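You operate a simulated robot arm through the tools that you are given. There is no shell and no other tool.

The job below is to be done with a simulated two-armed robot. You get a single attempt, and the scene is never put back.

Task
Take the pressure off the manifold, then lift the cap with the white knob on to the ledge.
Fine: inlet shut, gauge at zero, vent shut again, before the wing nut is loosened; no drips; the other valves and nut stay.

Only the result counts: the job must be done as asked and must still hold three seconds after the hand-in. Knocking over, shifting, dropping, spilling or breaking anything else fails it. Lids that push on must go on centred and level and be pressed home; caps that screw on are set level and turned clockwise until they are tight.

Robot
Two 7-joint arms with fingered hands on one trunk that stands fixed in place. Base frame: the origin is at the foot of the trunk, x ahead of it, y to its left, z up. Lengths are in mm, angles in rad, forces in N, time in s.
The left shoulder is at [42, 163, 1061], the right one opposite. Payload 4 kg a hand.
The TCP of each hand is the grasp point between the finger pads, 36 mm short of the fingertips. In the tool frame z runs along the fingers and y along their closing line. The gripper opens to 124 mm. The gripper's body begins 42 mm behind the TCP. The gripper is a hand of 4 fingers: y runs from the thumb to the fingers, the wrist lies at [-15, -99, -189] in the tool frame.
Orientation is that of the tool frame in the base frame, as a unit quaternion [x, y, z, w]. With the fingers straight down and the wrist toward the robot, the tool's x, y and z point along [0, 1, 0], [1, 0, 0] and [0, 0, -1] of the base frame.

Tools
- The arms move only by the tool nudge_tool. It takes "left_plan", "right_plan" or both (then of equal length, played together; a hand with none holds still); each is a list of rows, each a list of 6 numbers: the shift along the tool's x, y, z in mm, then the turn, a rotation vector about the tool's x, y, z in degrees. In form: [[tx, ty, tz, rx, ry, rz], ...]. A call has 1 to 20 rows; each row shifts and turns the commanded pose from where the row before left it, along the tool's axes as they then stand. Rows are played at 5 a second. More than 50 mm and 0.15 rad between two rows, and nothing of the call is played. A pose out of reach is approached as far as the arm can. The call stops where the force on the tool passes 40 N (or 10 N more than at its start, if that is more) or the arm is blocked; 0.2 s more then pass. In this call time passes only in rows, and 0.2 s behind the last. The reply holds the time, the measured pose of the TCP, the force on the tool along the base axes, the opening and the grip force, in the units named above and with some noise, with the torque about the TCP (base axes, N m) and any sound that the robot's microphone picked up.
- Cameras (640 x 400 px; columns grow to the right, rows downward): "scene" is now at [155.7, 21.9, 1306.4]; the picture's right is [0.30, -0.95, -0.05], its down [-0.38, -0.07, -0.92] and it looks along [0.88, 0.29, -0.39] (base axes); focal length 232 px, centre (320, 200). "left" rides on the left gripper at [-75, -86, -123] in its tool frame; the picture's right is [-0.70, -0.34, 0.63], its down [0.64, -0.68, 0.35] and it looks along [0.32, 0.65, 0.69] (tool axes); focal length 275 px, centre (320, 200). "right" rides on the right gripper at [75, -86, -123] in its tool frame; the picture's right is [-0.70, 0.34, -0.63], its down [-0.65, -0.68, 0.35] and it looks along [-0.31, 0.65, 0.69] (tool axes); focal length 275 px, centre (320, 200). There is no depth. A picture from a camera that has moved, and an enlarged one, comes with that camera's place and axes in the base frame and with its lens. The place of the scene camera against the robot may be out by one fixed shift of up to 12 mm in any direction.
- get_image(camera): a new picture of that camera. No time passes.
- slide_trunk(by): slides the trunk up (or, below 0, down) by that many mm; the arms and the scene camera ride with it, the base frame stays. It gives what a move gives, with no picture.
- set_fingers(index, middle, ring, thumb_bend, thumb_turn, hand): sets how far each is bent, from 0 (flat) to 100 (curled in); at 30 the hand is open as for a grip, at 70 the pads meet at the TCP. One left out holds its place. A second passes; each finger stops where it meets its share of the squeeze, and holds until it gets a number again. It is the only way to open and close the hand. It gives what a move gives, with no picture; readings hold the bend of each and the force on the fingers (four entries, about 0 where the hand has none), thumb and palm. thumb_turn goes from beside the hand (0) to across from the fingers (100), as for a grip.
- head_to(pan, tilt): turns the head with the scene camera to pan (to the left, within 1.501 rad either way) and tilt (down, from -0.506 to 1.204), counted from straight ahead of the robot. It gives what a move gives.
- enlarge(camera, box): a new picture of the part [left, top, right, bottom] of that camera's present view, enlarged. No time passes.
- close_job(): hands the job in; it is judged then, once.

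Nothing tells you positions but the pictures and the camera data. Unless the task says otherwise, let go and move clear before handing in.

The tools are called after "Emit:" as a command line: name --argument value ..., lists and objects as JSON in quotes. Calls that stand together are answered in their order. nudge_tool: Moves the arms, as the interface text tells. Its arguments: {"type":"object","properties":{"left_plan":{"type":"array"},"right_plan":{"type":"array"}},"required":[]} The other tools are called the same way: slide_trunk (by) slides the trunk up or down; set_fingers (index, middle, ring, thumb_bend, thumb_turn, hand) moves the fingers one by one; head_to (pan, tilt) turns the head that bears the scene camera; get_image (camera) takes a picture; enlarge (camera, box) takes an enlarged picture of a part of a camera's view; close_job () hands the job in.

At the start:

```text
clock: 0.0
left_tool_pos: [555.3, 492.8, 1249.2]
left_tool_rot: [0.707, 0.707, 0.0, 0.0]
left_force: [0.3, -0.7, -0.2]
left_torque: [0.0, 0.01, -0.04]
left_opening: 123.7
left_grasp_force: 0.1
left_shape: jaw
left_bend: [30.0, 30.0, 30.0, 30.0, 98.0]
left_finger forces: [0.0, 0.0, 0.0, 0.1, 0.0, 0.0]
right_tool_pos: [626.3, -88.5, 1261.2]
right_tool_rot: [0.708, 0.706, 0.0, 0.0]
right_force: [-0.3, 0.5, 0.1]
right_torque: [-0.01, 0.01, -0.03]
right_opening: 123.6
right_grasp_force: 0.1
right_shape: jaw
right_bend: [30.0, 30.0, 30.0, 30.0, 98.0]
right_finger forces: [0.0, 0.0, 0.0, 0.1, 0.1, 0.0]
trunk travel left (down, up): [-225.0, 253.0]
head pan, tilt: [0.307, 0.25]
```

scene: 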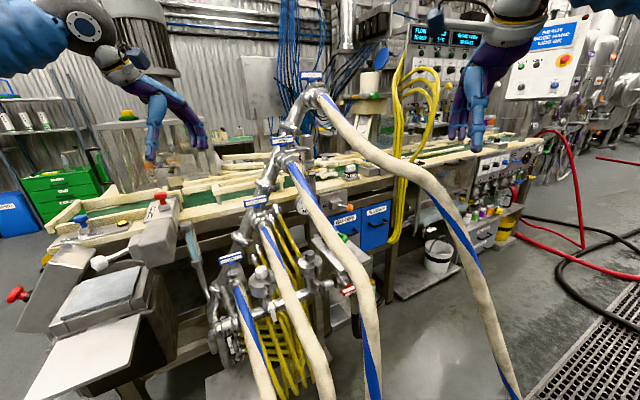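
right: 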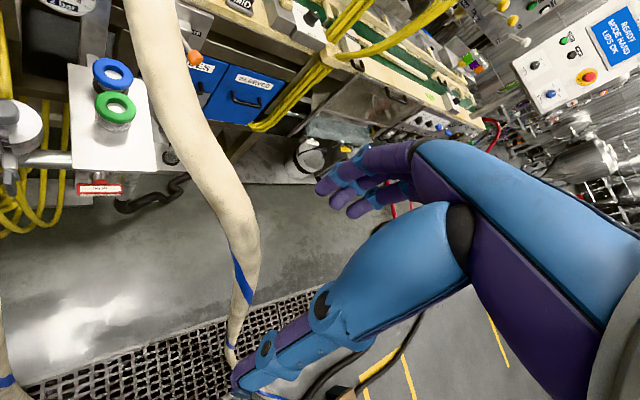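
left: 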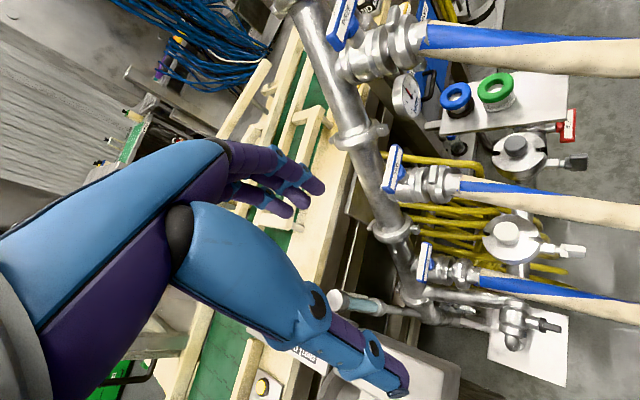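

I see a manifold with hoses, blue-tagged valves, two clamped caps (dark knob and white knob), and a gauge near a plate with blue and green rings. I'll look closer before moving anything.

Emit:
enlarge --camera "left" --box '[320, 0, 640, 200]'

Emit:
enlarge --camera "left" --box '[320, 200, 640, 400]'

Emit:
enlarge --camera "scene" --box '[200, 190, 400, 315]'

Emit:
enlarge --camera "scene" --box '[200, 60, 400, 185]'

```text
2.00 times, centred on (480, 100) of left
camera zoom: at [470.5, 418.3, 1372.0], right [-0.34, -0.7, -0.63], down [-0.68, 0.64, -0.35], along [0.65, 0.32, -0.69], focal length 551 px, centre (0, 400)
```

zoom: 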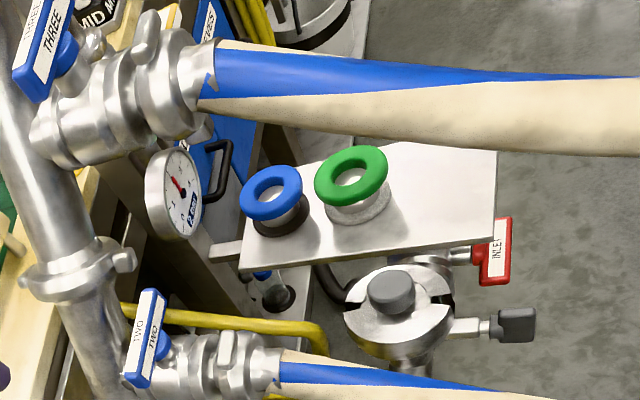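

```text
2.00 times, centred on (480, 300) of left
camera zoom: at [470.5, 418.3, 1372.0], right [-0.34, -0.7, -0.63], down [-0.68, 0.64, -0.35], along [0.65, 0.32, -0.69], focal length 551 px, centre (0, 0)
```

zoom: 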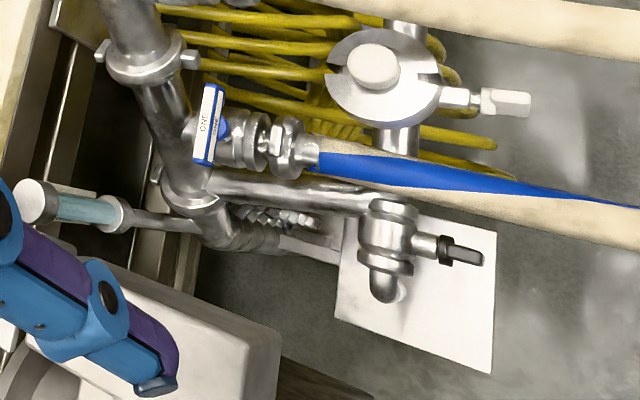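

```text
3.20 times, centred on (300, 252) of scene
camera zoom: at [155.7, 21.9, 1306.4], right [0.3, -0.95, -0.05], down [-0.38, -0.07, -0.92], along [0.88, 0.29, -0.39], focal length 743 px, centre (384, 32)
```

zoom: 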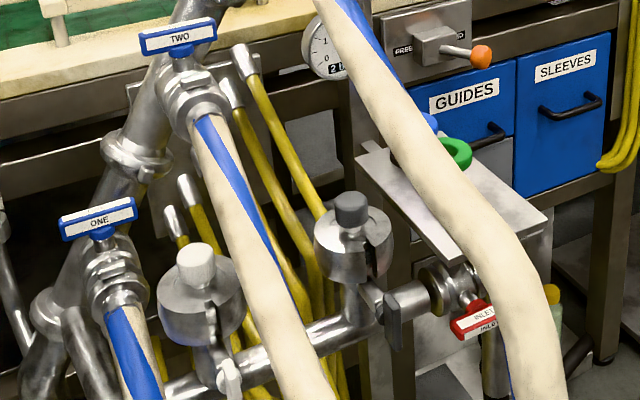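

```text
3.20 times, centred on (300, 122) of scene
camera zoom: at [155.7, 21.9, 1306.4], right [0.3, -0.95, -0.05], down [-0.38, -0.07, -0.92], along [0.88, 0.29, -0.39], focal length 743 px, centre (384, 448)
```

zoom: 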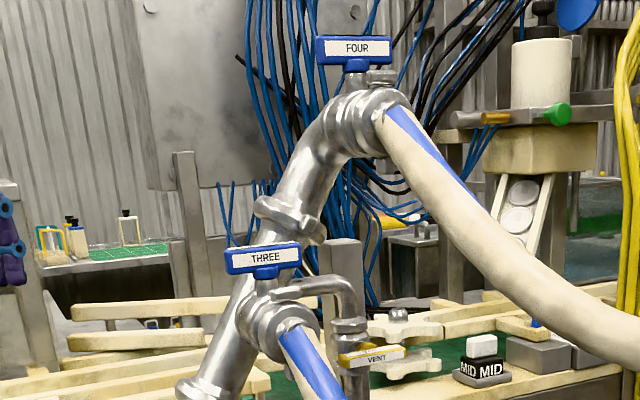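

The INLET (red) sits low at the right end of the lower pipe, VENT (yellow) is behind hose three, and the white-knob and dark-knob caps stand on the lower pipe. I'll turn the head to centre the manifold and search for the ledge and details.

Emit:
head_to --pan 0.35 --tilt 0.6

Emit:
get_image --camera "scene"

```text
clock: 0.8
left_tool_pos: [556.4, 493.5, 1249.1]
left_tool_rot: [0.707, 0.707, 0.0, 0.0]
left_force: [0.6, -1.0, 0.1]
left_torque: [0.03, 0.0, 0.0]
left_opening: 123.7
left_grasp_force: 0.0
left_shape: jaw
left_bend: [30.0, 30.0, 30.0, 30.0, 98.0]
left_finger forces: [0.0, 0.0, 0.1, 0.0, 0.0, 0.0]
right_tool_pos: [624.4, -88.8, 1259.7]
right_tool_rot: [0.708, 0.707, 0.0, -0.001]
right_force: [-0.3, -0.3, -0.3]
right_torque: [0.02, -0.03, 0.05]
right_opening: 123.9
right_grasp_force: 0.1
right_shape: jaw
right_bend: [30.0, 30.0, 30.0, 30.0, 98.0]
right_finger forces: [0.1, 0.0, 0.1, 0.0, 0.0, 0.1]
trunk travel left (down, up): [-225.0, 253.0]
head pan, tilt: [0.351, 0.6]
```

```text
taken
camera scene: at [144.9, 24.1, 1275.6], right [0.34, -0.94, -0.05], down [-0.65, -0.19, -0.73], along [0.68, 0.28, -0.68], focal length 232 px, centre (320, 200)
```

scene: 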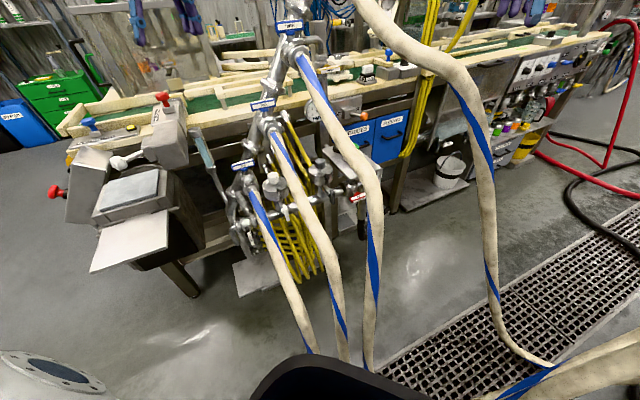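

Emit:
enlarge --camera "scene" --box '[220, 150, 380, 250]'

Emit:
enlarge --camera "scene" --box '[210, 200, 370, 300]'

Emit:
enlarge --camera "scene" --box '[60, 80, 260, 205]'

Emit:
enlarge --camera "scene" --box '[240, 10, 400, 110]'

Emit:
enlarge --camera "right" --box '[0, 0, 320, 200]'

```text
4.00 times, centred on (300, 200) of scene
camera zoom: at [144.9, 24.1, 1275.6], right [0.34, -0.94, -0.05], down [-0.65, -0.19, -0.73], along [0.68, 0.28, -0.68], focal length 928 px, centre (400, 200)
```

zoom: 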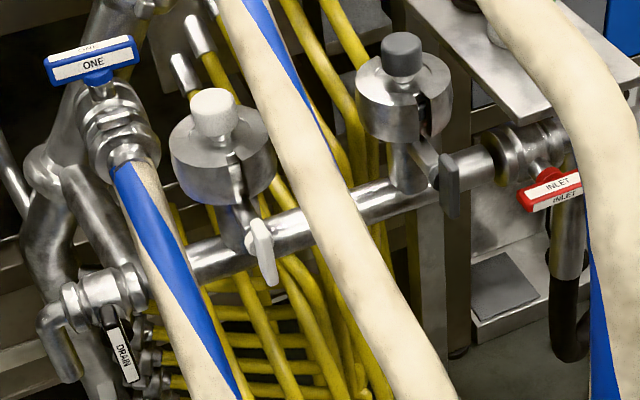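

```text
4.00 times, centred on (290, 250) of scene
camera zoom: at [144.9, 24.1, 1275.6], right [0.34, -0.94, -0.05], down [-0.65, -0.19, -0.73], along [0.68, 0.28, -0.68], focal length 928 px, centre (440, 0)
```

zoom: 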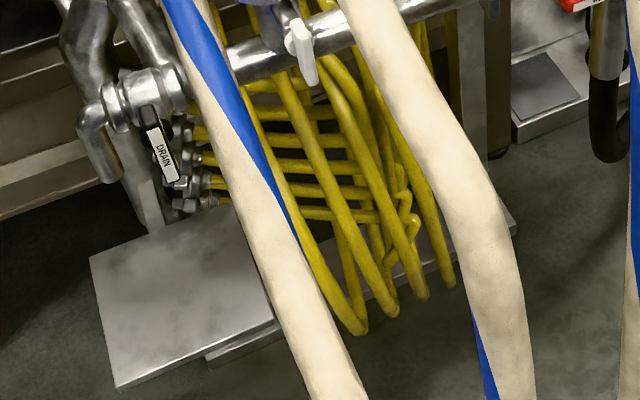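

```text
3.20 times, centred on (160, 142) of scene
camera zoom: at [144.9, 24.1, 1275.6], right [0.34, -0.94, -0.05], down [-0.65, -0.19, -0.73], along [0.68, 0.28, -0.68], focal length 743 px, centre (832, 384)
```

zoom: 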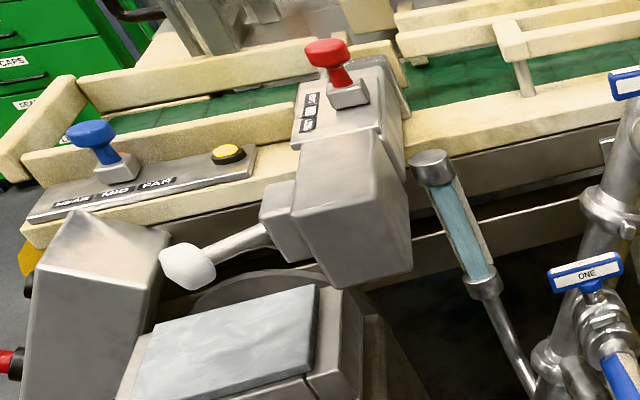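

```text
4.00 times, centred on (320, 60) of scene
camera zoom: at [144.9, 24.1, 1275.6], right [0.34, -0.94, -0.05], down [-0.65, -0.19, -0.73], along [0.68, 0.28, -0.68], focal length 928 px, centre (320, 760)
```

zoom: 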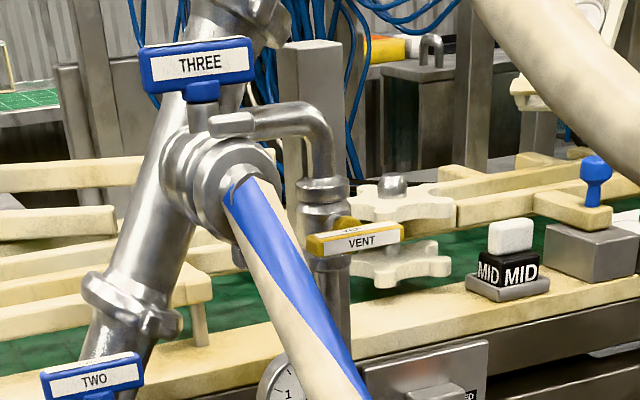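

```text
2.00 times, centred on (160, 100) of right
camera zoom: at [539.7, -13.6, 1382.8], right [0.34, -0.7, 0.63], down [-0.68, -0.64, -0.35], along [0.65, -0.32, -0.69], focal length 551 px, centre (640, 400)
```

zoom: 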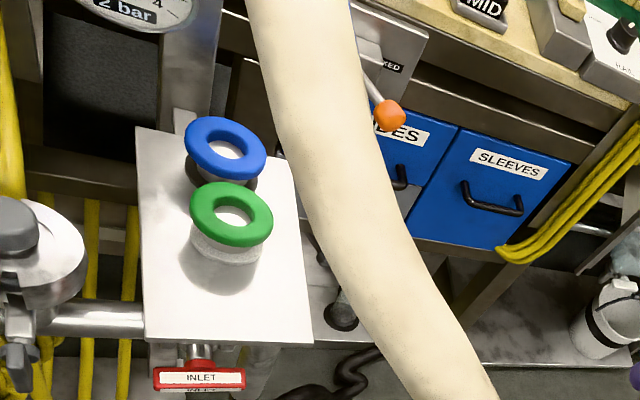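

The INLET handle triangulates to about [776, 140, 699], lying along the pipe (open), below a plate with blue and green rings; hoses three and four run past either side. I'll bring the right hand back and down between those hoses to look closer at the inlet.

Emit:
nudge_tool --right_plan '[[0, -45, 0, 0, 0, 0], [0, -45, 0, 0, 0, 0], [0, -20, 30, 0, 0, 0], [0, 0, 50, 0, 0, 0], [0, 0, 50, 0, 0, 0], [0, 0, 50, 0, 0, 0], [0, 0, 50, 0, 0, 0], [0, 0, 50, 0, 0, 0], [0, 0, 40, 0, 0, 0]]'

Emit:
get_image --camera "right"

Emit:
get_image --camera "scene"

```text
clock: 2.8
left_tool_pos: [556.5, 491.9, 1248.4]
left_tool_rot: [0.707, 0.707, -0.001, 0.0]
left_force: [-0.5, -0.5, 0.7]
left_torque: [0.01, 0.0, 0.03]
left_opening: 123.5
left_grasp_force: 0.1
left_shape: jaw
left_bend: [30.0, 30.0, 30.0, 30.0, 98.0]
left_finger forces: [0.0, 0.0, 0.0, 0.0, 0.0, 0.0]
right_tool_pos: [517.0, -89.3, 940.5]
right_tool_rot: [0.707, 0.707, 0.0, -0.001]
right_force: [-0.6, 0.5, -0.3]
right_torque: [-0.01, -0.01, -0.03]
right_opening: 123.8
right_grasp_force: 0.1
right_shape: jaw
right_bend: [30.0, 30.0, 30.0, 30.0, 98.0]
right_finger forces: [0.0, 0.0, 0.0, 0.0, 0.0, 0.1]
trunk travel left (down, up): [-225.0, 253.0]
head pan, tilt: [0.351, 0.6]
```

```text
taken
camera right: at [430.4, -13.9, 1062.8], right [0.34, -0.7, 0.63], down [-0.68, -0.64, -0.35], along [0.65, -0.32, -0.69], focal length 275 px, centre (320, 200)
```

right: 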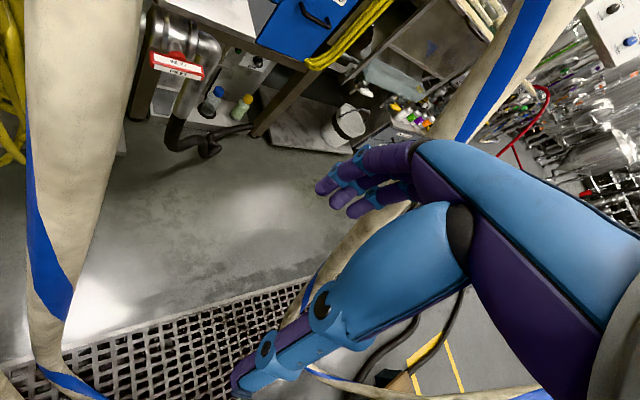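

```text
taken
camera scene: at [145.1, 23.9, 1275.4], right [0.34, -0.94, -0.05], down [-0.65, -0.19, -0.73], along [0.68, 0.28, -0.68], focal length 232 px, centre (320, 200)
```

scene: 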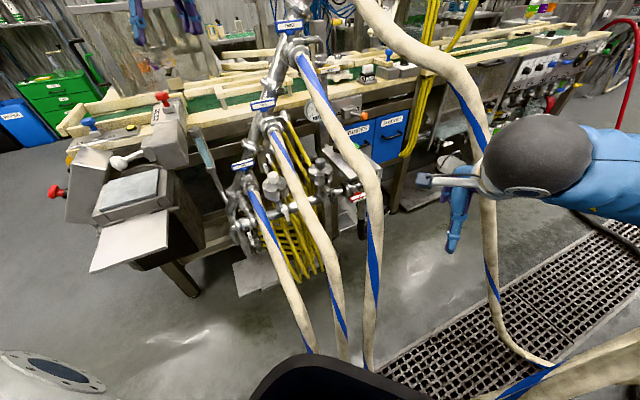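

The right hand is now between hose three (its left) and hose four; the red INLET handle is visible ahead-left. Next I yaw the hand 45° left and pitch it up so it faces the inlet, still well away from it.

Emit:
nudge_tool --right_plan '[[-5, 40, 0, 0, 0, 0], [-5, 30, 0, 0, 0, 0], [0, 0, 0, 0, 0, -8], [0, 0, 0, 0, 0, -8], [0, 0, 0, 0, 0, -8], [0, 0, 0, 0, 0, -8], [0, 0, 0, 0, 0, -8], [0, 0, 0, 0, 0, -5], [0, 0, 20, -8, 0, 0], [0, 0, 20, -8, 0, 0], [0, 0, 20, -8, 0, 0], [0, 0, 20, -8, 0, 0], [0, 0, 20, -8, 0, 0], [0, 0, 20, -5, 0, 0]]'

Emit:
get_image --camera "right"

Emit:
get_image --camera "scene"

```text
clock: 5.8
left_tool_pos: [556.2, 492.2, 1248.9]
left_tool_rot: [0.707, 0.707, 0.001, 0.0]
left_force: [-0.8, -0.3, -0.1]
left_torque: [-0.01, -0.01, 0.03]
left_opening: 123.8
left_grasp_force: 0.1
left_shape: jaw
left_bend: [30.0, 30.0, 30.0, 30.0, 98.0]
left_finger forces: [0.0, 0.1, 0.1, 0.0, 0.0, 0.0]
right_tool_pos: [614.0, -71.5, 832.1]
right_tool_rot: [0.354, 0.853, 0.355, 0.147]
right_force: [-0.4, -0.2, 1.1]
right_torque: [-0.01, 0.03, 0.01]
right_opening: 123.6
right_grasp_force: 0.0
right_shape: jaw
right_bend: [30.0, 30.0, 30.0, 30.0, 98.0]
right_finger forces: [0.1, 0.1, 0.0, 0.0, 0.0, 0.1]
trunk travel left (down, up): [-225.0, 253.0]
head pan, tilt: [0.351, 0.6]
```

```text
taken
camera right: at [456.4, -120.9, 857.4], right [0.34, -0.64, 0.69], down [0.29, -0.62, -0.73], along [0.89, 0.45, -0.03], focal length 275 px, centre (320, 200)
```

right: 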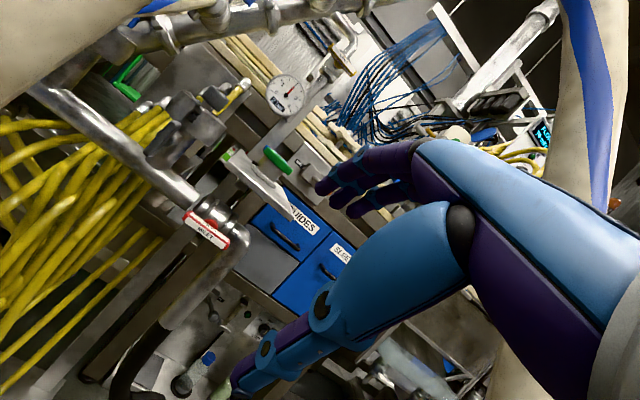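

```text
taken
camera scene: at [145.1, 24.1, 1275.4], right [0.34, -0.94, -0.05], down [-0.65, -0.19, -0.73], along [0.68, 0.28, -0.68], focal length 232 px, centre (320, 200)
```

scene: 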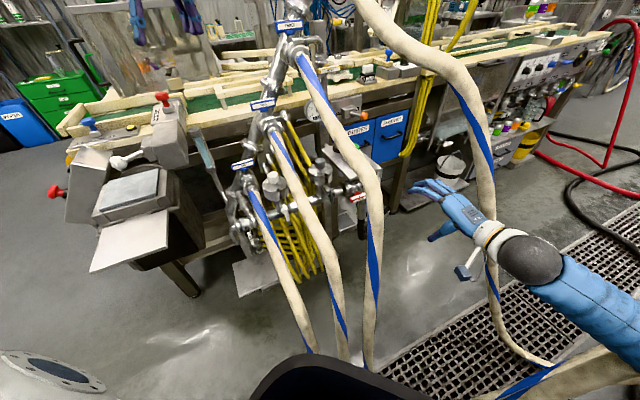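

The reorientation worked and the right camera now shows the inlet, gauge and vent from the front-right. I'll enlarge this view to read positions.

Emit:
enlarge --camera "right" --box '[20, 70, 340, 270]'

Emit:
enlarge --camera "right" --box '[90, 0, 410, 200]'

Emit:
enlarge --camera "right" --box '[140, 170, 300, 270]'

```text
2.00 times, centred on (180, 170) of right
camera zoom: at [456.4, -120.9, 857.4], right [0.34, -0.64, 0.69], down [0.29, -0.62, -0.73], along [0.89, 0.45, -0.03], focal length 551 px, centre (600, 260)
```

zoom: 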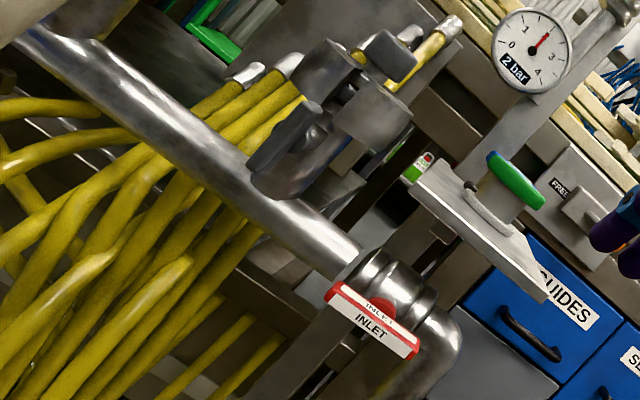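

```text
2.00 times, centred on (250, 100) of right
camera zoom: at [456.4, -120.9, 857.4], right [0.34, -0.64, 0.69], down [0.29, -0.62, -0.73], along [0.89, 0.45, -0.03], focal length 551 px, centre (460, 400)
```

zoom: 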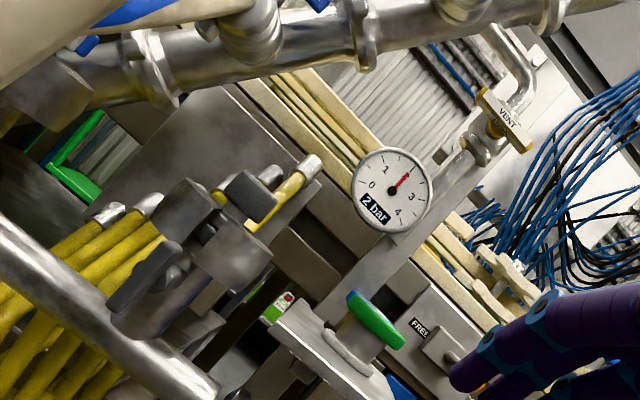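

```text
4.00 times, centred on (220, 220) of right
camera zoom: at [456.4, -120.9, 857.4], right [0.34, -0.64, 0.69], down [0.29, -0.62, -0.73], along [0.89, 0.45, -0.03], focal length 1101 px, centre (720, 120)
```

zoom: 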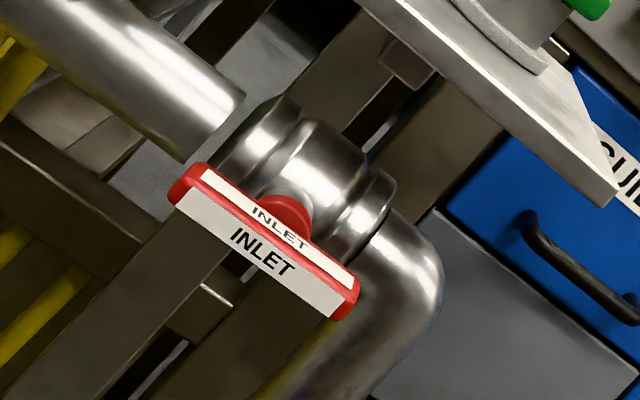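

The gauge reads 2 bar, the VENT handle (~[890, 277, 1079]) is across its pipe (shut), and the INLET handle lies along its pipe (open) below the ledge plate (front edge z≈792). I'll close the right hand into a peg, pitch it up, and stage it in front of the inlet's right end.

Emit:
set_fingers --hand "right" --index 70 --middle 70 --ring 70 --thumb_bend 70 --thumb_turn 98

Emit:
nudge_tool --right_plan '[[0, 0, 0, -7, 0, 0], [0, 0, 0, -7, 0, 0], [0, 0, 0, -6, 0, 0], [-2, -6, 35, 0, 0, 0], [-3, -7, 35, 0, 0, 0], [-2, -7, 40, 0, 0, 0]]'

Emit:
get_image --camera "right"

Emit:
get_image --camera "scene"

```text
clock: 6.8
left_tool_pos: [555.7, 492.5, 1250.0]
left_tool_rot: [0.707, 0.707, 0.0, 0.0]
left_force: [0.3, -0.4, -0.2]
left_torque: [-0.03, 0.0, -0.01]
left_opening: 123.5
left_grasp_force: 0.0
left_shape: jaw
left_bend: [30.0, 30.0, 30.0, 30.0, 98.0]
left_finger forces: [0.0, 0.0, 0.0, 0.0, 0.0, 0.0]
right_tool_pos: [614.1, -69.5, 831.1]
right_tool_rot: [0.354, 0.853, 0.353, 0.147]
right_force: [-0.5, -0.5, -0.5]
right_torque: [-0.02, -0.01, 0.01]
right_opening: 1.0
right_grasp_force: 0.1
right_shape: fingers
right_bend: [70.0, 70.0, 70.0, 70.0, 100.0]
right_finger forces: [0.0, 0.0, 0.0, 0.0, 0.1, 0.1]
trunk travel left (down, up): [-225.0, 253.0]
head pan, tilt: [0.351, 0.6]
```

```text
clock: 8.2
left_tool_pos: [557.0, 492.4, 1248.4]
left_tool_rot: [0.708, 0.707, 0.0, 0.0]
left_force: [-0.1, -0.6, -0.6]
left_torque: [-0.03, 0.01, 0.01]
left_opening: 123.8
left_grasp_force: 0.0
left_shape: jaw
left_bend: [30.0, 30.0, 30.0, 30.0, 98.0]
left_finger forces: [0.1, 0.0, 0.0, 0.1, 0.0, 0.0]
right_tool_pos: [682.8, -9.4, 765.9]
right_tool_rot: [0.323, 0.78, 0.496, 0.205]
right_force: [-0.2, -0.8, -0.3]
right_torque: [-0.02, -0.01, 0.02]
right_opening: 1.2
right_grasp_force: 0.0
right_shape: fingers
right_bend: [70.0, 70.0, 70.0, 70.0, 100.0]
right_finger forces: [0.0, 0.0, 0.0, 0.1, 0.0, 0.0]
trunk travel left (down, up): [-225.0, 253.0]
head pan, tilt: [0.351, 0.6]
```

```text
taken
camera right: at [524.7, -61.5, 739.8], right [0.19, -0.8, 0.57], down [0.47, -0.44, -0.76], along [0.86, 0.41, 0.3], focal length 275 px, centre (320, 200)
```

right: 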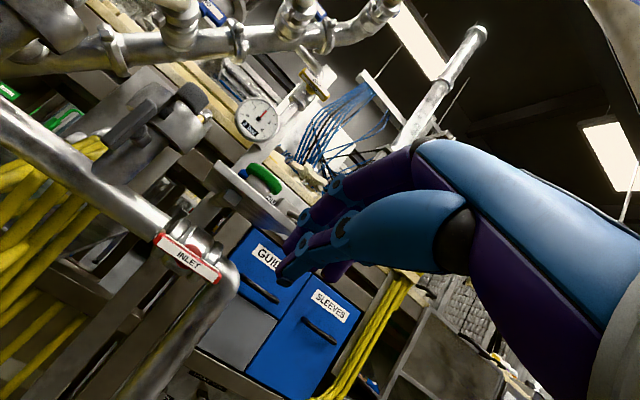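

```text
taken
camera scene: at [145.4, 24.4, 1275.3], right [0.34, -0.94, -0.05], down [-0.65, -0.19, -0.73], along [0.68, 0.28, -0.68], focal length 232 px, centre (320, 200)
```

scene: 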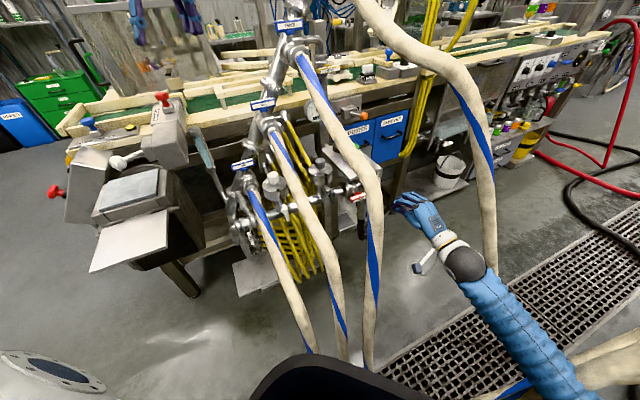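

The peg is in front of and slightly above the inlet handle's right end. I'll move in horizontally most of the way and check.

Emit:
nudge_tool --right_plan '[[-1, 11, 37, 0, 0, 0], [-1, 11, 37, 0, 0, 0], [-1, 11, 37, 0, 0, 0]]'

Emit:
get_image --camera "right"

Emit:
enlarge --camera "scene" --box '[300, 140, 460, 240]'

Emit:
enlarge --camera "left" --box '[440, 60, 640, 185]'

```text
clock: 9.0
left_tool_pos: [556.5, 492.6, 1248.9]
left_tool_rot: [0.707, 0.707, -0.001, 0.0]
left_force: [-0.3, 0.0, -0.1]
left_torque: [0.01, 0.01, -0.03]
left_opening: 123.7
left_grasp_force: 0.1
left_shape: jaw
left_bend: [30.0, 30.0, 30.0, 30.0, 98.0]
left_finger forces: [0.0, 0.1, 0.0, 0.1, 0.0, 0.0]
right_tool_pos: [766.5, 68.7, 746.9]
right_tool_rot: [0.324, 0.78, 0.495, 0.205]
right_force: [0.4, -0.3, 0.1]
right_torque: [0.0, -0.02, 0.0]
right_opening: 1.5
right_grasp_force: 0.1
right_shape: fingers
right_bend: [70.0, 70.0, 70.0, 70.0, 100.0]
right_finger forces: [0.0, 0.0, 0.0, 0.0, 0.1, 0.1]
trunk travel left (down, up): [-225.0, 253.0]
head pan, tilt: [0.351, 0.6]
```

```text
taken
camera right: at [607.6, 17.9, 721.9], right [0.19, -0.8, 0.57], down [0.47, -0.44, -0.76], along [0.86, 0.41, 0.29], focal length 275 px, centre (320, 200)
```

right: 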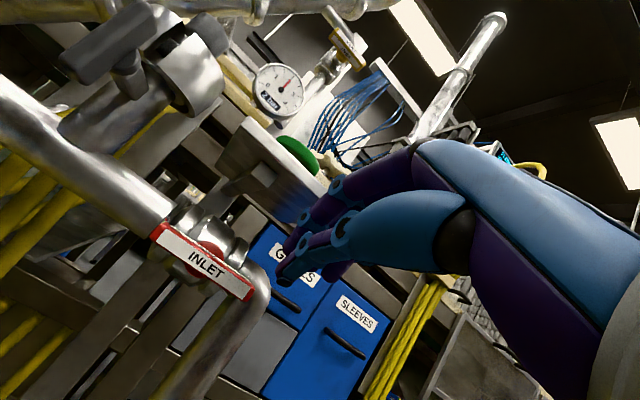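

```text
4.00 times, centred on (380, 190) of scene
camera zoom: at [145.4, 24.8, 1275.3], right [0.34, -0.94, -0.05], down [-0.65, -0.19, -0.73], along [0.68, 0.28, -0.68], focal length 928 px, centre (80, 240)
```

zoom: 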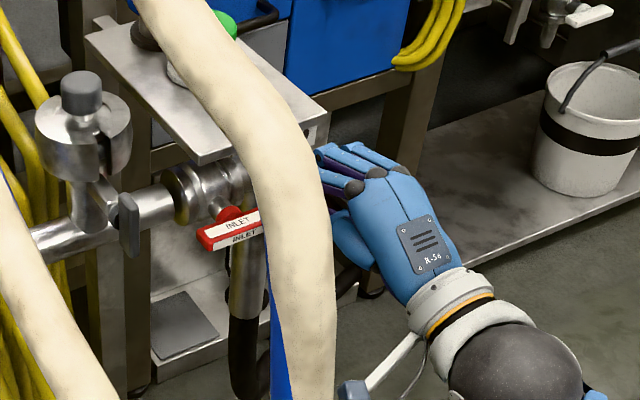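

```text
3.20 times, centred on (540, 122) of left
camera zoom: at [471.6, 418.9, 1371.2], right [-0.34, -0.7, -0.63], down [-0.68, 0.64, -0.35], along [0.65, 0.31, -0.69], focal length 881 px, centre (-384, 448)
```

zoom: 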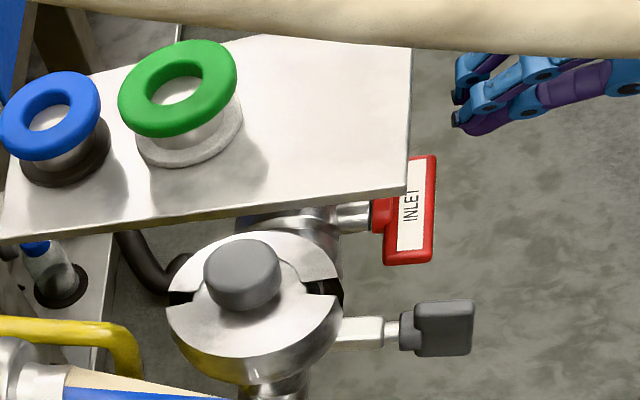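

The right fingers' tips sit ~42 mm to the right of the handle centre and above it. I'll move in over the bar's right end, then push down.

Emit:
nudge_tool --right_plan '[[0, 8, 17, 0, 0, 0], [0, 8, 17, 0, 0, 0], [0, -4.5, 2.1, 0, 0, 0], [0, -4.5, 2.1, 0, 0, 0]]'

Emit:
get_image --camera "right"

Emit:
enlarge --camera "left" --box '[440, 60, 640, 185]'

```text
clock: 10.0
left_tool_pos: [554.8, 491.2, 1249.6]
left_tool_rot: [0.707, 0.707, 0.001, 0.001]
left_force: [-0.1, 0.1, -0.5]
left_torque: [0.0, 0.03, 0.01]
left_opening: 123.6
left_grasp_force: 0.2
left_shape: jaw
left_bend: [30.0, 30.0, 30.0, 30.0, 98.0]
left_finger forces: [0.1, 0.0, 0.0, 0.1, 0.0, 0.0]
right_tool_pos: [792.0, 94.9, 740.9]
right_tool_rot: [0.323, 0.779, 0.497, 0.206]
right_force: [-10.6, -11.8, 0.3]
right_torque: [0.59, -0.56, -0.15]
right_opening: 1.5
right_grasp_force: 8.3
right_shape: fingers
right_bend: [70.0, 70.0, 70.0, 70.0, 100.0]
right_finger forces: [0.1, 15.8, 0.0, 0.0, 0.1, 0.0]
trunk travel left (down, up): [-225.0, 253.0]
head pan, tilt: [0.351, 0.6]
```

```text
taken
camera right: at [634.4, 43.6, 713.9], right [0.19, -0.8, 0.57], down [0.47, -0.44, -0.76], along [0.86, 0.41, 0.3], focal length 275 px, centre (320, 200)
```

right: 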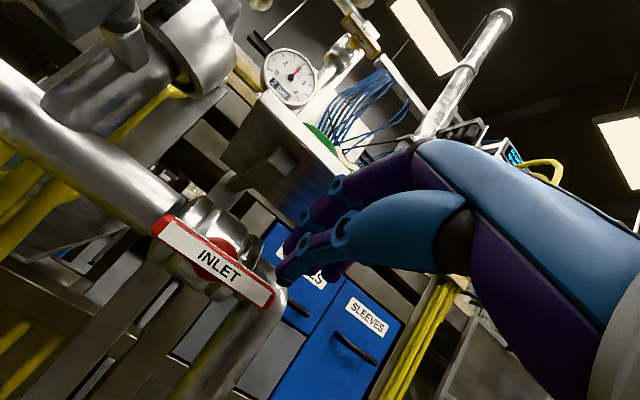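

```text
3.20 times, centred on (540, 122) of left
camera zoom: at [469.5, 417.3, 1372.7], right [-0.34, -0.7, -0.63], down [-0.68, 0.64, -0.35], along [0.65, 0.32, -0.69], focal length 881 px, centre (-384, 448)
```

zoom: 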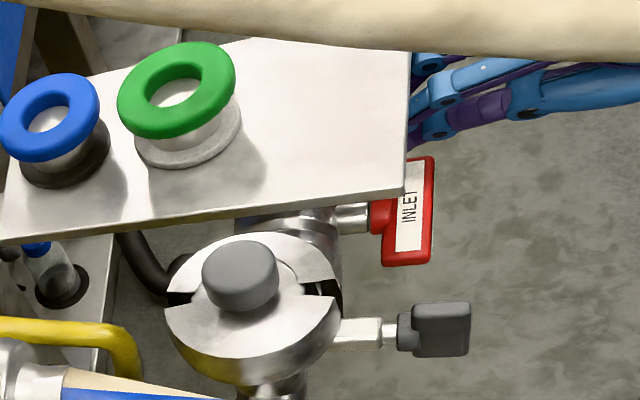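

The middle finger met something ahead (about 16 N along the approach), most likely the ledge plate's front edge above the knuckles. I'll back off and level the hand to horizontal so the knuckles stay clear of the plate.

Emit:
nudge_tool --right_plan '[[0, -9, -18, 0, 0, 0], [0, -5, -10, 0, 0, 0], [0, 0, 0, -6.25, 0, 0], [0, 0, 0, -6.25, 0, 0], [0, 0, 0, -6.25, 0, 0], [0, 0, 0, -6.25, 0, 0]]'

Emit:
get_image --camera "right"

Emit:
enlarge --camera "left" --box '[440, 60, 640, 185]'

Emit:
enlarge --camera "scene" --box '[300, 140, 460, 240]'

```text
clock: 11.4
left_tool_pos: [555.0, 492.1, 1249.7]
left_tool_rot: [0.707, 0.707, 0.0, 0.0]
left_force: [0.4, 0.2, -0.3]
left_torque: [-0.05, 0.01, 0.01]
left_opening: 123.7
left_grasp_force: 0.0
left_shape: jaw
left_bend: [30.0, 30.0, 30.0, 30.0, 98.0]
left_finger forces: [0.0, 0.0, 0.0, 0.0, 0.0, 0.0]
right_tool_pos: [771.1, 72.6, 737.5]
right_tool_rot: [0.271, 0.652, 0.654, 0.271]
right_force: [-0.2, 0.2, -0.5]
right_torque: [0.02, 0.0, -0.04]
right_opening: 1.5
right_grasp_force: 0.0
right_shape: fingers
right_bend: [70.0, 70.0, 70.0, 70.0, 100.0]
right_finger forces: [0.0, 0.0, 0.0, 0.1, 0.0, 0.0]
trunk travel left (down, up): [-225.0, 253.0]
head pan, tilt: [0.351, 0.6]
```

```text
taken
camera right: at [630.5, 39.2, 652.1], right [0.04, -0.94, 0.34], down [0.7, -0.21, -0.68], along [0.71, 0.26, 0.65], focal length 275 px, centre (320, 200)
```

right: 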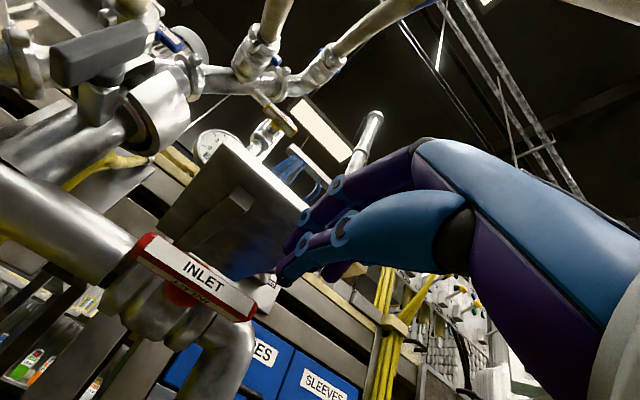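

```text
3.20 times, centred on (540, 122) of left
camera zoom: at [470.8, 418.4, 1371.8], right [-0.34, -0.7, -0.63], down [-0.68, 0.64, -0.35], along [0.65, 0.32, -0.69], focal length 881 px, centre (-384, 448)
```

zoom: 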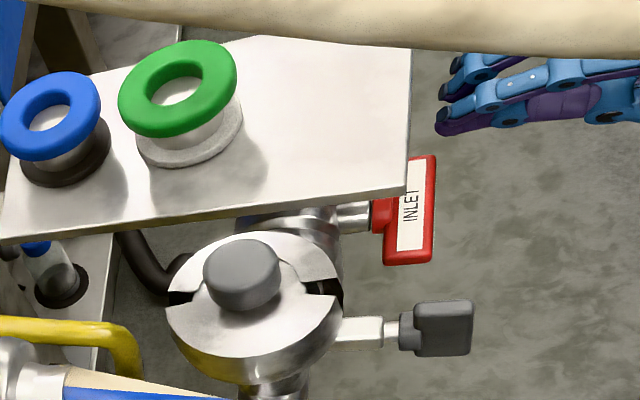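

```text
4.00 times, centred on (380, 190) of scene
camera zoom: at [145.0, 24.3, 1275.4], right [0.34, -0.94, -0.05], down [-0.65, -0.19, -0.73], along [0.68, 0.28, -0.68], focal length 928 px, centre (80, 240)
```

zoom: 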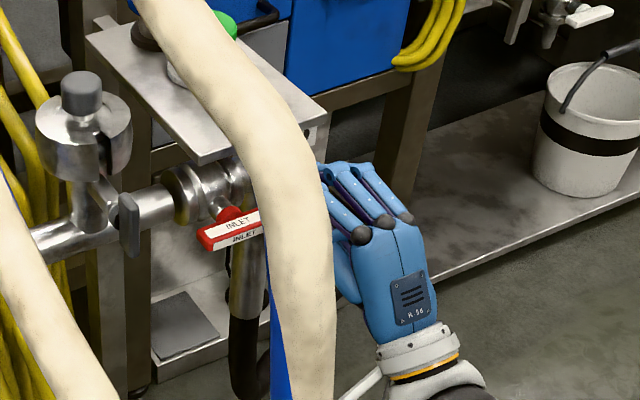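

The hand is now level with its tips clear of the plate. I'll shift slightly left, move in over the bar's right end and press down stepwise.

Emit:
nudge_tool --right_plan '[[8, 0, 14, 0, 0, 0], [7, 0, 13, 0, 0, 0], [0, -5, 0, 0, 0, 0], [0, -5, 0, 0, 0, 0], [0, -5, 0, 0, 0, 0], [0, -5, 0, 0, 0, 0]]'

Emit:
get_image --camera "right"

Emit:
enlarge --camera "left" --box '[440, 60, 640, 185]'

```text
clock: 12.8
left_tool_pos: [556.6, 492.8, 1248.7]
left_tool_rot: [0.707, 0.707, 0.001, 0.0]
left_force: [-0.7, -0.3, -0.2]
left_torque: [0.01, 0.04, 0.02]
left_opening: 123.8
left_grasp_force: 0.2
left_shape: jaw
left_bend: [30.0, 30.0, 30.0, 30.0, 98.0]
left_finger forces: [0.1, 0.0, 0.0, 0.1, 0.0, 0.0]
right_tool_pos: [780.2, 102.5, 718.7]
right_tool_rot: [0.271, 0.653, 0.653, 0.271]
right_force: [0.6, -0.2, 1.2]
right_torque: [0.01, -0.08, 0.0]
right_opening: 0.0
right_grasp_force: 1.1
right_shape: fingers
right_bend: [70.0, 70.0, 70.0, 71.0, 100.0]
right_finger forces: [0.1, 0.1, 0.1, 0.0, 2.3, 0.1]
trunk travel left (down, up): [-225.0, 253.0]
head pan, tilt: [0.351, 0.6]
```

```text
taken
camera right: at [639.0, 68.7, 633.3], right [0.04, -0.94, 0.34], down [0.7, -0.21, -0.68], along [0.71, 0.27, 0.65], focal length 275 px, centre (320, 200)
```

right: 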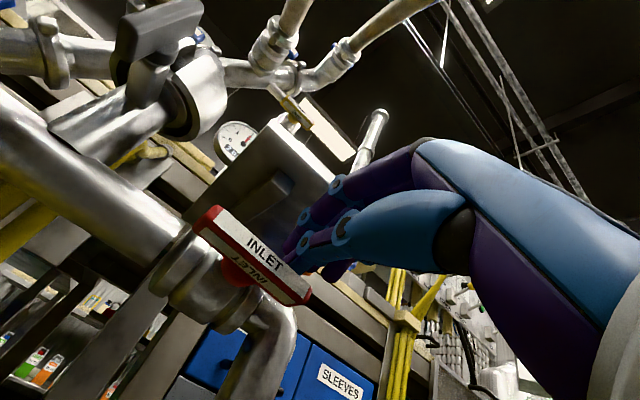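

```text
3.20 times, centred on (540, 122) of left
camera zoom: at [470.4, 418.4, 1372.1], right [-0.34, -0.7, -0.63], down [-0.68, 0.64, -0.35], along [0.65, 0.32, -0.69], focal length 881 px, centre (-384, 448)
```

zoom: 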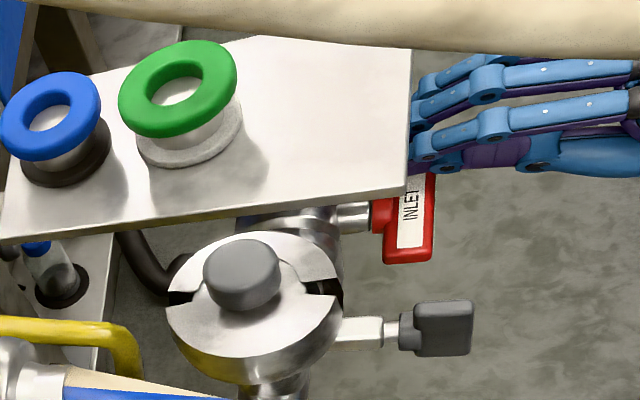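

The thumb just touches the top of the bar. Continuing to press down.

Emit:
nudge_tool --right_plan '[[0, -5, 0, 0, 0, 0], [0, -5, 0, 0, 0, 0], [0, -5, 0, 0, 0, 0], [0, -5, 0, 0, 0, 0]]'

Emit:
get_image --camera "right"

Emit:
enlarge --camera "left" --box '[440, 60, 640, 185]'

```text
clock: 13.8
left_tool_pos: [555.6, 492.8, 1249.0]
left_tool_rot: [0.707, 0.707, 0.0, 0.0]
left_force: [0.3, -0.6, 0.5]
left_torque: [0.0, -0.03, -0.03]
left_opening: 124.0
left_grasp_force: 0.1
left_shape: jaw
left_bend: [30.0, 30.0, 30.0, 30.0, 98.0]
left_finger forces: [0.0, 0.0, 0.0, 0.0, 0.1, 0.0]
right_tool_pos: [779.4, 101.6, 698.2]
right_tool_rot: [0.27, 0.653, 0.654, 0.27]
right_force: [0.8, -0.8, 1.1]
right_torque: [0.03, -0.03, -0.03]
right_opening: 0.3
right_grasp_force: 0.9
right_shape: fingers
right_bend: [70.0, 70.0, 70.0, 71.0, 100.0]
right_finger forces: [0.0, 0.0, 0.0, 0.0, 1.5, 0.0]
trunk travel left (down, up): [-225.0, 253.0]
head pan, tilt: [0.351, 0.6]
```

```text
taken
camera right: at [639.0, 68.8, 612.5], right [0.04, -0.94, 0.34], down [0.7, -0.21, -0.68], along [0.71, 0.27, 0.65], focal length 275 px, centre (320, 200)
```

right: 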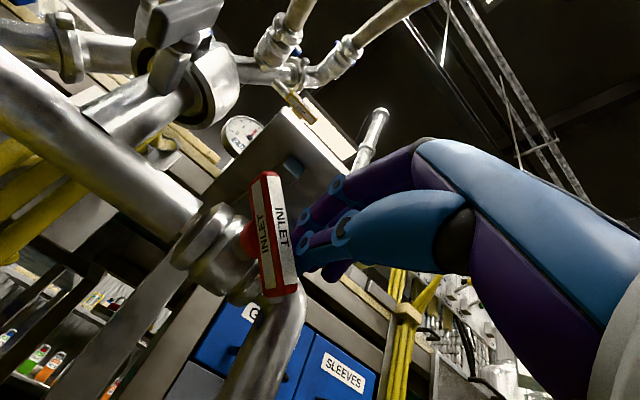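

```text
3.20 times, centred on (540, 122) of left
camera zoom: at [470.5, 418.4, 1371.9], right [-0.34, -0.7, -0.63], down [-0.68, 0.64, -0.35], along [0.65, 0.32, -0.69], focal length 881 px, centre (-384, 448)
```

zoom: 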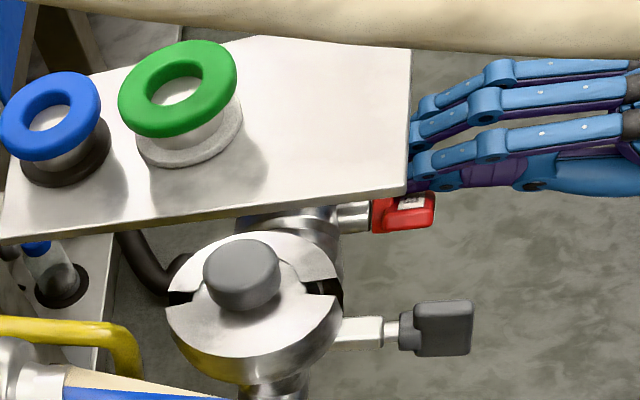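

The handle turns easily and is past halfway. I'll keep going down, then sweep left until it meets its stop.

Emit:
nudge_tool --right_plan '[[0, -5, 0, 0, 0, 0], [0, -5, 0, 0, 0, 0], [2, -4, 0, 0, 0, 0], [4, 0, 0, 0, 0, 0], [4, 0, 0, 0, 0, 0]]'

Emit:
get_image --camera "right"

Emit:
enlarge --camera "left" --box '[440, 60, 640, 185]'

```text
clock: 15.0
left_tool_pos: [555.5, 492.1, 1250.2]
left_tool_rot: [0.707, 0.708, 0.0, -0.001]
left_force: [0.4, 0.8, -0.6]
left_torque: [0.03, 0.02, -0.02]
left_opening: 123.7
left_grasp_force: 0.0
left_shape: jaw
left_bend: [30.0, 30.0, 30.0, 30.0, 98.0]
left_finger forces: [0.1, 0.0, 0.0, 0.0, 0.0, 0.1]
right_tool_pos: [773.4, 107.9, 684.0]
right_tool_rot: [0.272, 0.653, 0.653, 0.271]
right_force: [6.3, -5.7, -0.9]
right_torque: [0.06, 0.08, -0.17]
right_opening: 1.1
right_grasp_force: 4.2
right_shape: fingers
right_bend: [70.0, 70.0, 70.0, 70.0, 100.0]
right_finger forces: [7.0, 0.0, 0.1, 0.0, 1.9, 0.1]
trunk travel left (down, up): [-225.0, 253.0]
head pan, tilt: [0.351, 0.6]
```

```text
taken
camera right: at [633.4, 74.3, 598.6], right [0.04, -0.94, 0.34], down [0.7, -0.21, -0.68], along [0.71, 0.26, 0.65], focal length 275 px, centre (320, 200)
```

right: 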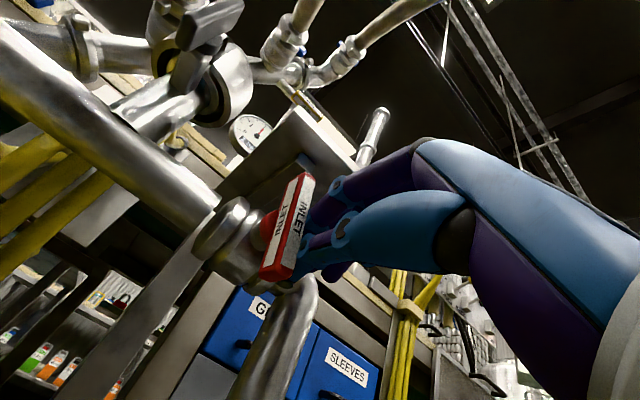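

```text
3.20 times, centred on (540, 122) of left
camera zoom: at [471.3, 417.7, 1371.9], right [-0.34, -0.7, -0.63], down [-0.68, 0.64, -0.35], along [0.65, 0.32, -0.69], focal length 881 px, centre (-384, 448)
```

zoom: 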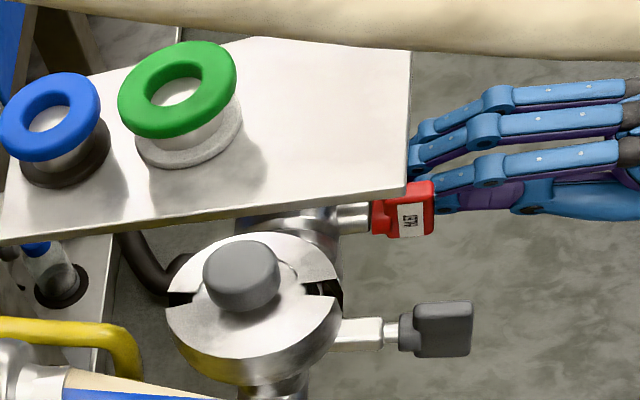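

The bar looks vertical and the push force has risen to ~8.5 N. I'll press a bit further to confirm the stop, then back off and check.

Emit:
nudge_tool --right_plan '[[3, 0, 0, 0, 0, 0], [3, 0, 0, 0, 0, 0]]'

Emit:
get_image --camera "right"

```text
clock: 15.6
left_tool_pos: [556.1, 491.1, 1249.5]
left_tool_rot: [0.707, 0.707, 0.001, -0.001]
left_force: [-0.2, -0.1, -0.5]
left_torque: [-0.04, 0.0, 0.01]
left_opening: 123.6
left_grasp_force: 0.1
left_shape: jaw
left_bend: [30.0, 30.0, 30.0, 30.0, 98.0]
left_finger forces: [0.1, 0.0, 0.1, 0.0, 0.0, 0.1]
right_tool_pos: [772.1, 110.5, 683.9]
right_tool_rot: [0.274, 0.652, 0.653, 0.272]
right_force: [27.7, -25.4, 0.8]
right_torque: [0.41, 0.43, -0.64]
right_opening: 0.9
right_grasp_force: 18.5
right_shape: fingers
right_bend: [70.0, 70.0, 70.0, 70.0, 100.0]
right_finger forces: [32.8, 0.1, 0.0, 0.0, 4.8, 0.0]
trunk travel left (down, up): [-225.0, 253.0]
head pan, tilt: [0.351, 0.6]
```

```text
taken
camera right: at [631.0, 76.8, 598.2], right [0.04, -0.94, 0.34], down [0.7, -0.21, -0.68], along [0.71, 0.26, 0.65], focal length 275 px, centre (320, 200)
```

right: 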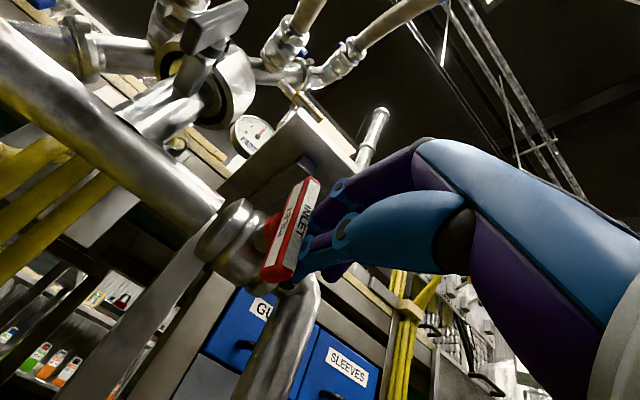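

That's a firm stop: the inlet is shut. I back off to the right and withdraw, then look at it and at the vent.

Emit:
nudge_tool --right_plan '[[-8, 0, 0, 0, 0, 0], [-12, 0, 0, 0, 0, 0], [0, 0, -40, 0, 0, 0], [0, 0, -45, 0, 0, 0], [0, 0, -45, 0, 0, 0]]'

Emit:
get_image --camera "right"

Emit:
enlarge --camera "scene" --box '[240, 100, 440, 225]'

Emit:
enlarge --camera "scene" --box '[260, 10, 420, 110]'

```text
clock: 16.8
left_tool_pos: [556.2, 491.6, 1249.3]
left_tool_rot: [0.706, 0.708, 0.0, 0.0]
left_force: [-0.1, -0.6, -0.1]
left_torque: [0.02, -0.01, 0.01]
left_opening: 123.7
left_grasp_force: 0.1
left_shape: jaw
left_bend: [30.0, 30.0, 30.0, 30.0, 98.0]
left_finger forces: [0.0, 0.0, 0.0, 0.0, 0.0, 0.1]
right_tool_pos: [690.4, 7.8, 684.7]
right_tool_rot: [0.271, 0.652, 0.654, 0.271]
right_force: [-0.2, 0.3, 0.3]
right_torque: [-0.01, 0.01, -0.01]
right_opening: 1.1
right_grasp_force: 0.1
right_shape: fingers
right_bend: [70.0, 70.0, 70.0, 70.0, 100.0]
right_finger forces: [0.0, 0.0, 0.1, 0.0, 0.1, 0.1]
trunk travel left (down, up): [-225.0, 253.0]
head pan, tilt: [0.351, 0.6]
```

```text
taken
camera right: at [550.3, -25.7, 598.9], right [0.04, -0.94, 0.34], down [0.7, -0.21, -0.68], along [0.71, 0.27, 0.65], focal length 275 px, centre (320, 200)
```

right: 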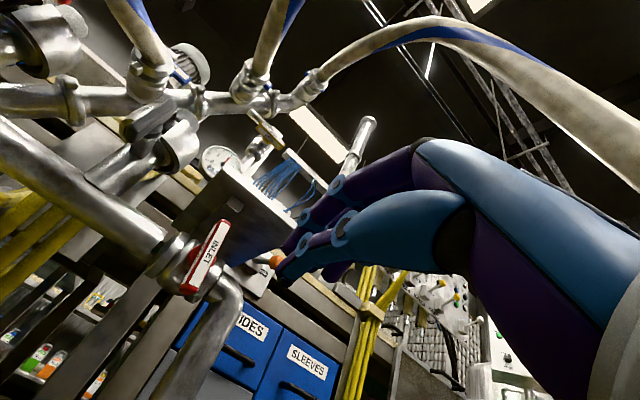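

```text
3.20 times, centred on (340, 162) of scene
camera zoom: at [144.4, 23.6, 1275.6], right [0.34, -0.94, -0.05], down [-0.65, -0.19, -0.73], along [0.68, 0.28, -0.68], focal length 743 px, centre (256, 320)
```

zoom: 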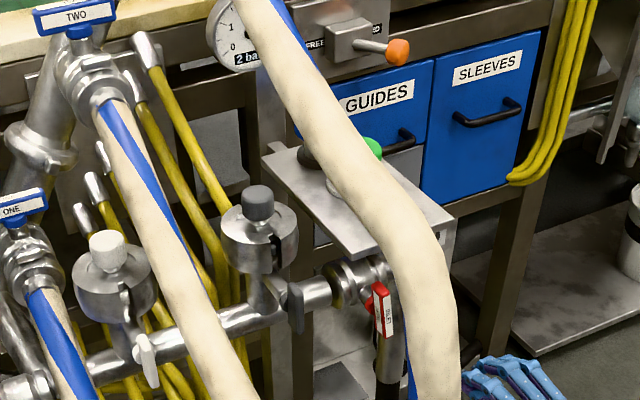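

```text
4.00 times, centred on (340, 60) of scene
camera zoom: at [144.4, 23.6, 1275.6], right [0.34, -0.94, -0.05], down [-0.65, -0.19, -0.73], along [0.68, 0.28, -0.68], focal length 928 px, centre (240, 760)
```

zoom: 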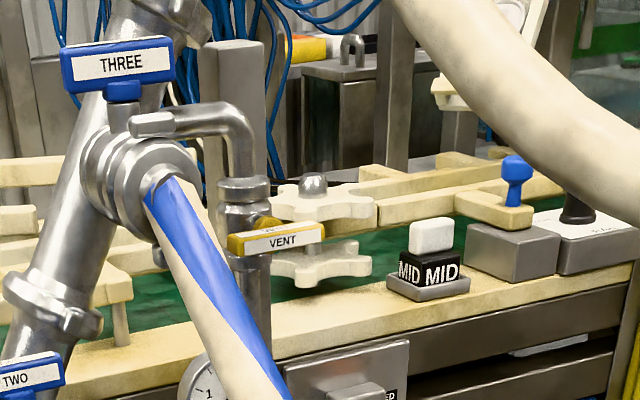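

The inlet handle now stands across its pipe. Next the vent: I'll measure it precisely from here.

Emit:
enlarge --camera "right" --box '[180, 60, 340, 160]'

Emit:
enlarge --camera "left" --box '[300, 0, 460, 100]'

```text
4.00 times, centred on (260, 110) of right
camera zoom: at [550.3, -25.7, 598.9], right [0.04, -0.94, 0.34], down [0.7, -0.21, -0.68], along [0.71, 0.27, 0.65], focal length 1101 px, centre (560, 560)
```

zoom: 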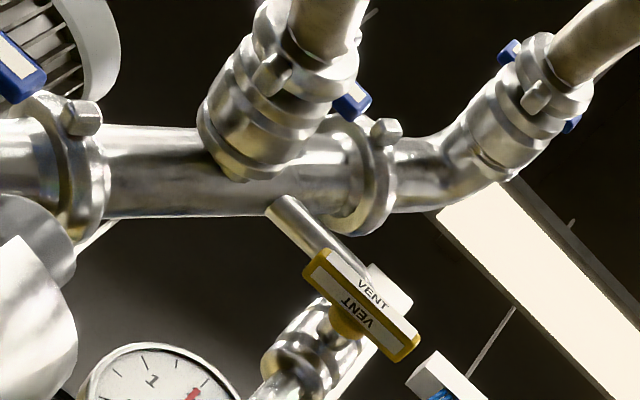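

```text
4.00 times, centred on (380, 50) of left
camera zoom: at [469.6, 418.0, 1372.6], right [-0.34, -0.7, -0.63], down [-0.68, 0.64, -0.35], along [0.65, 0.32, -0.69], focal length 1101 px, centre (80, 800)
```

zoom: 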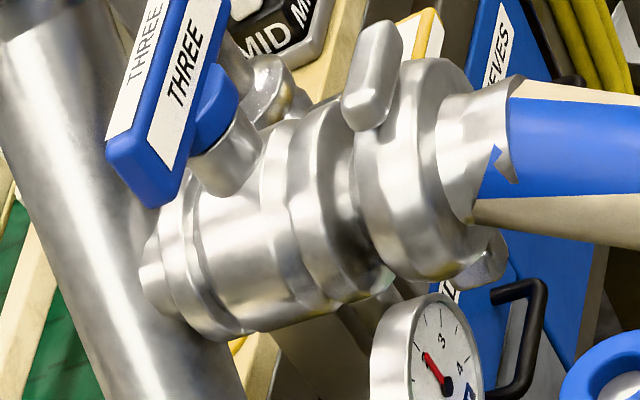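

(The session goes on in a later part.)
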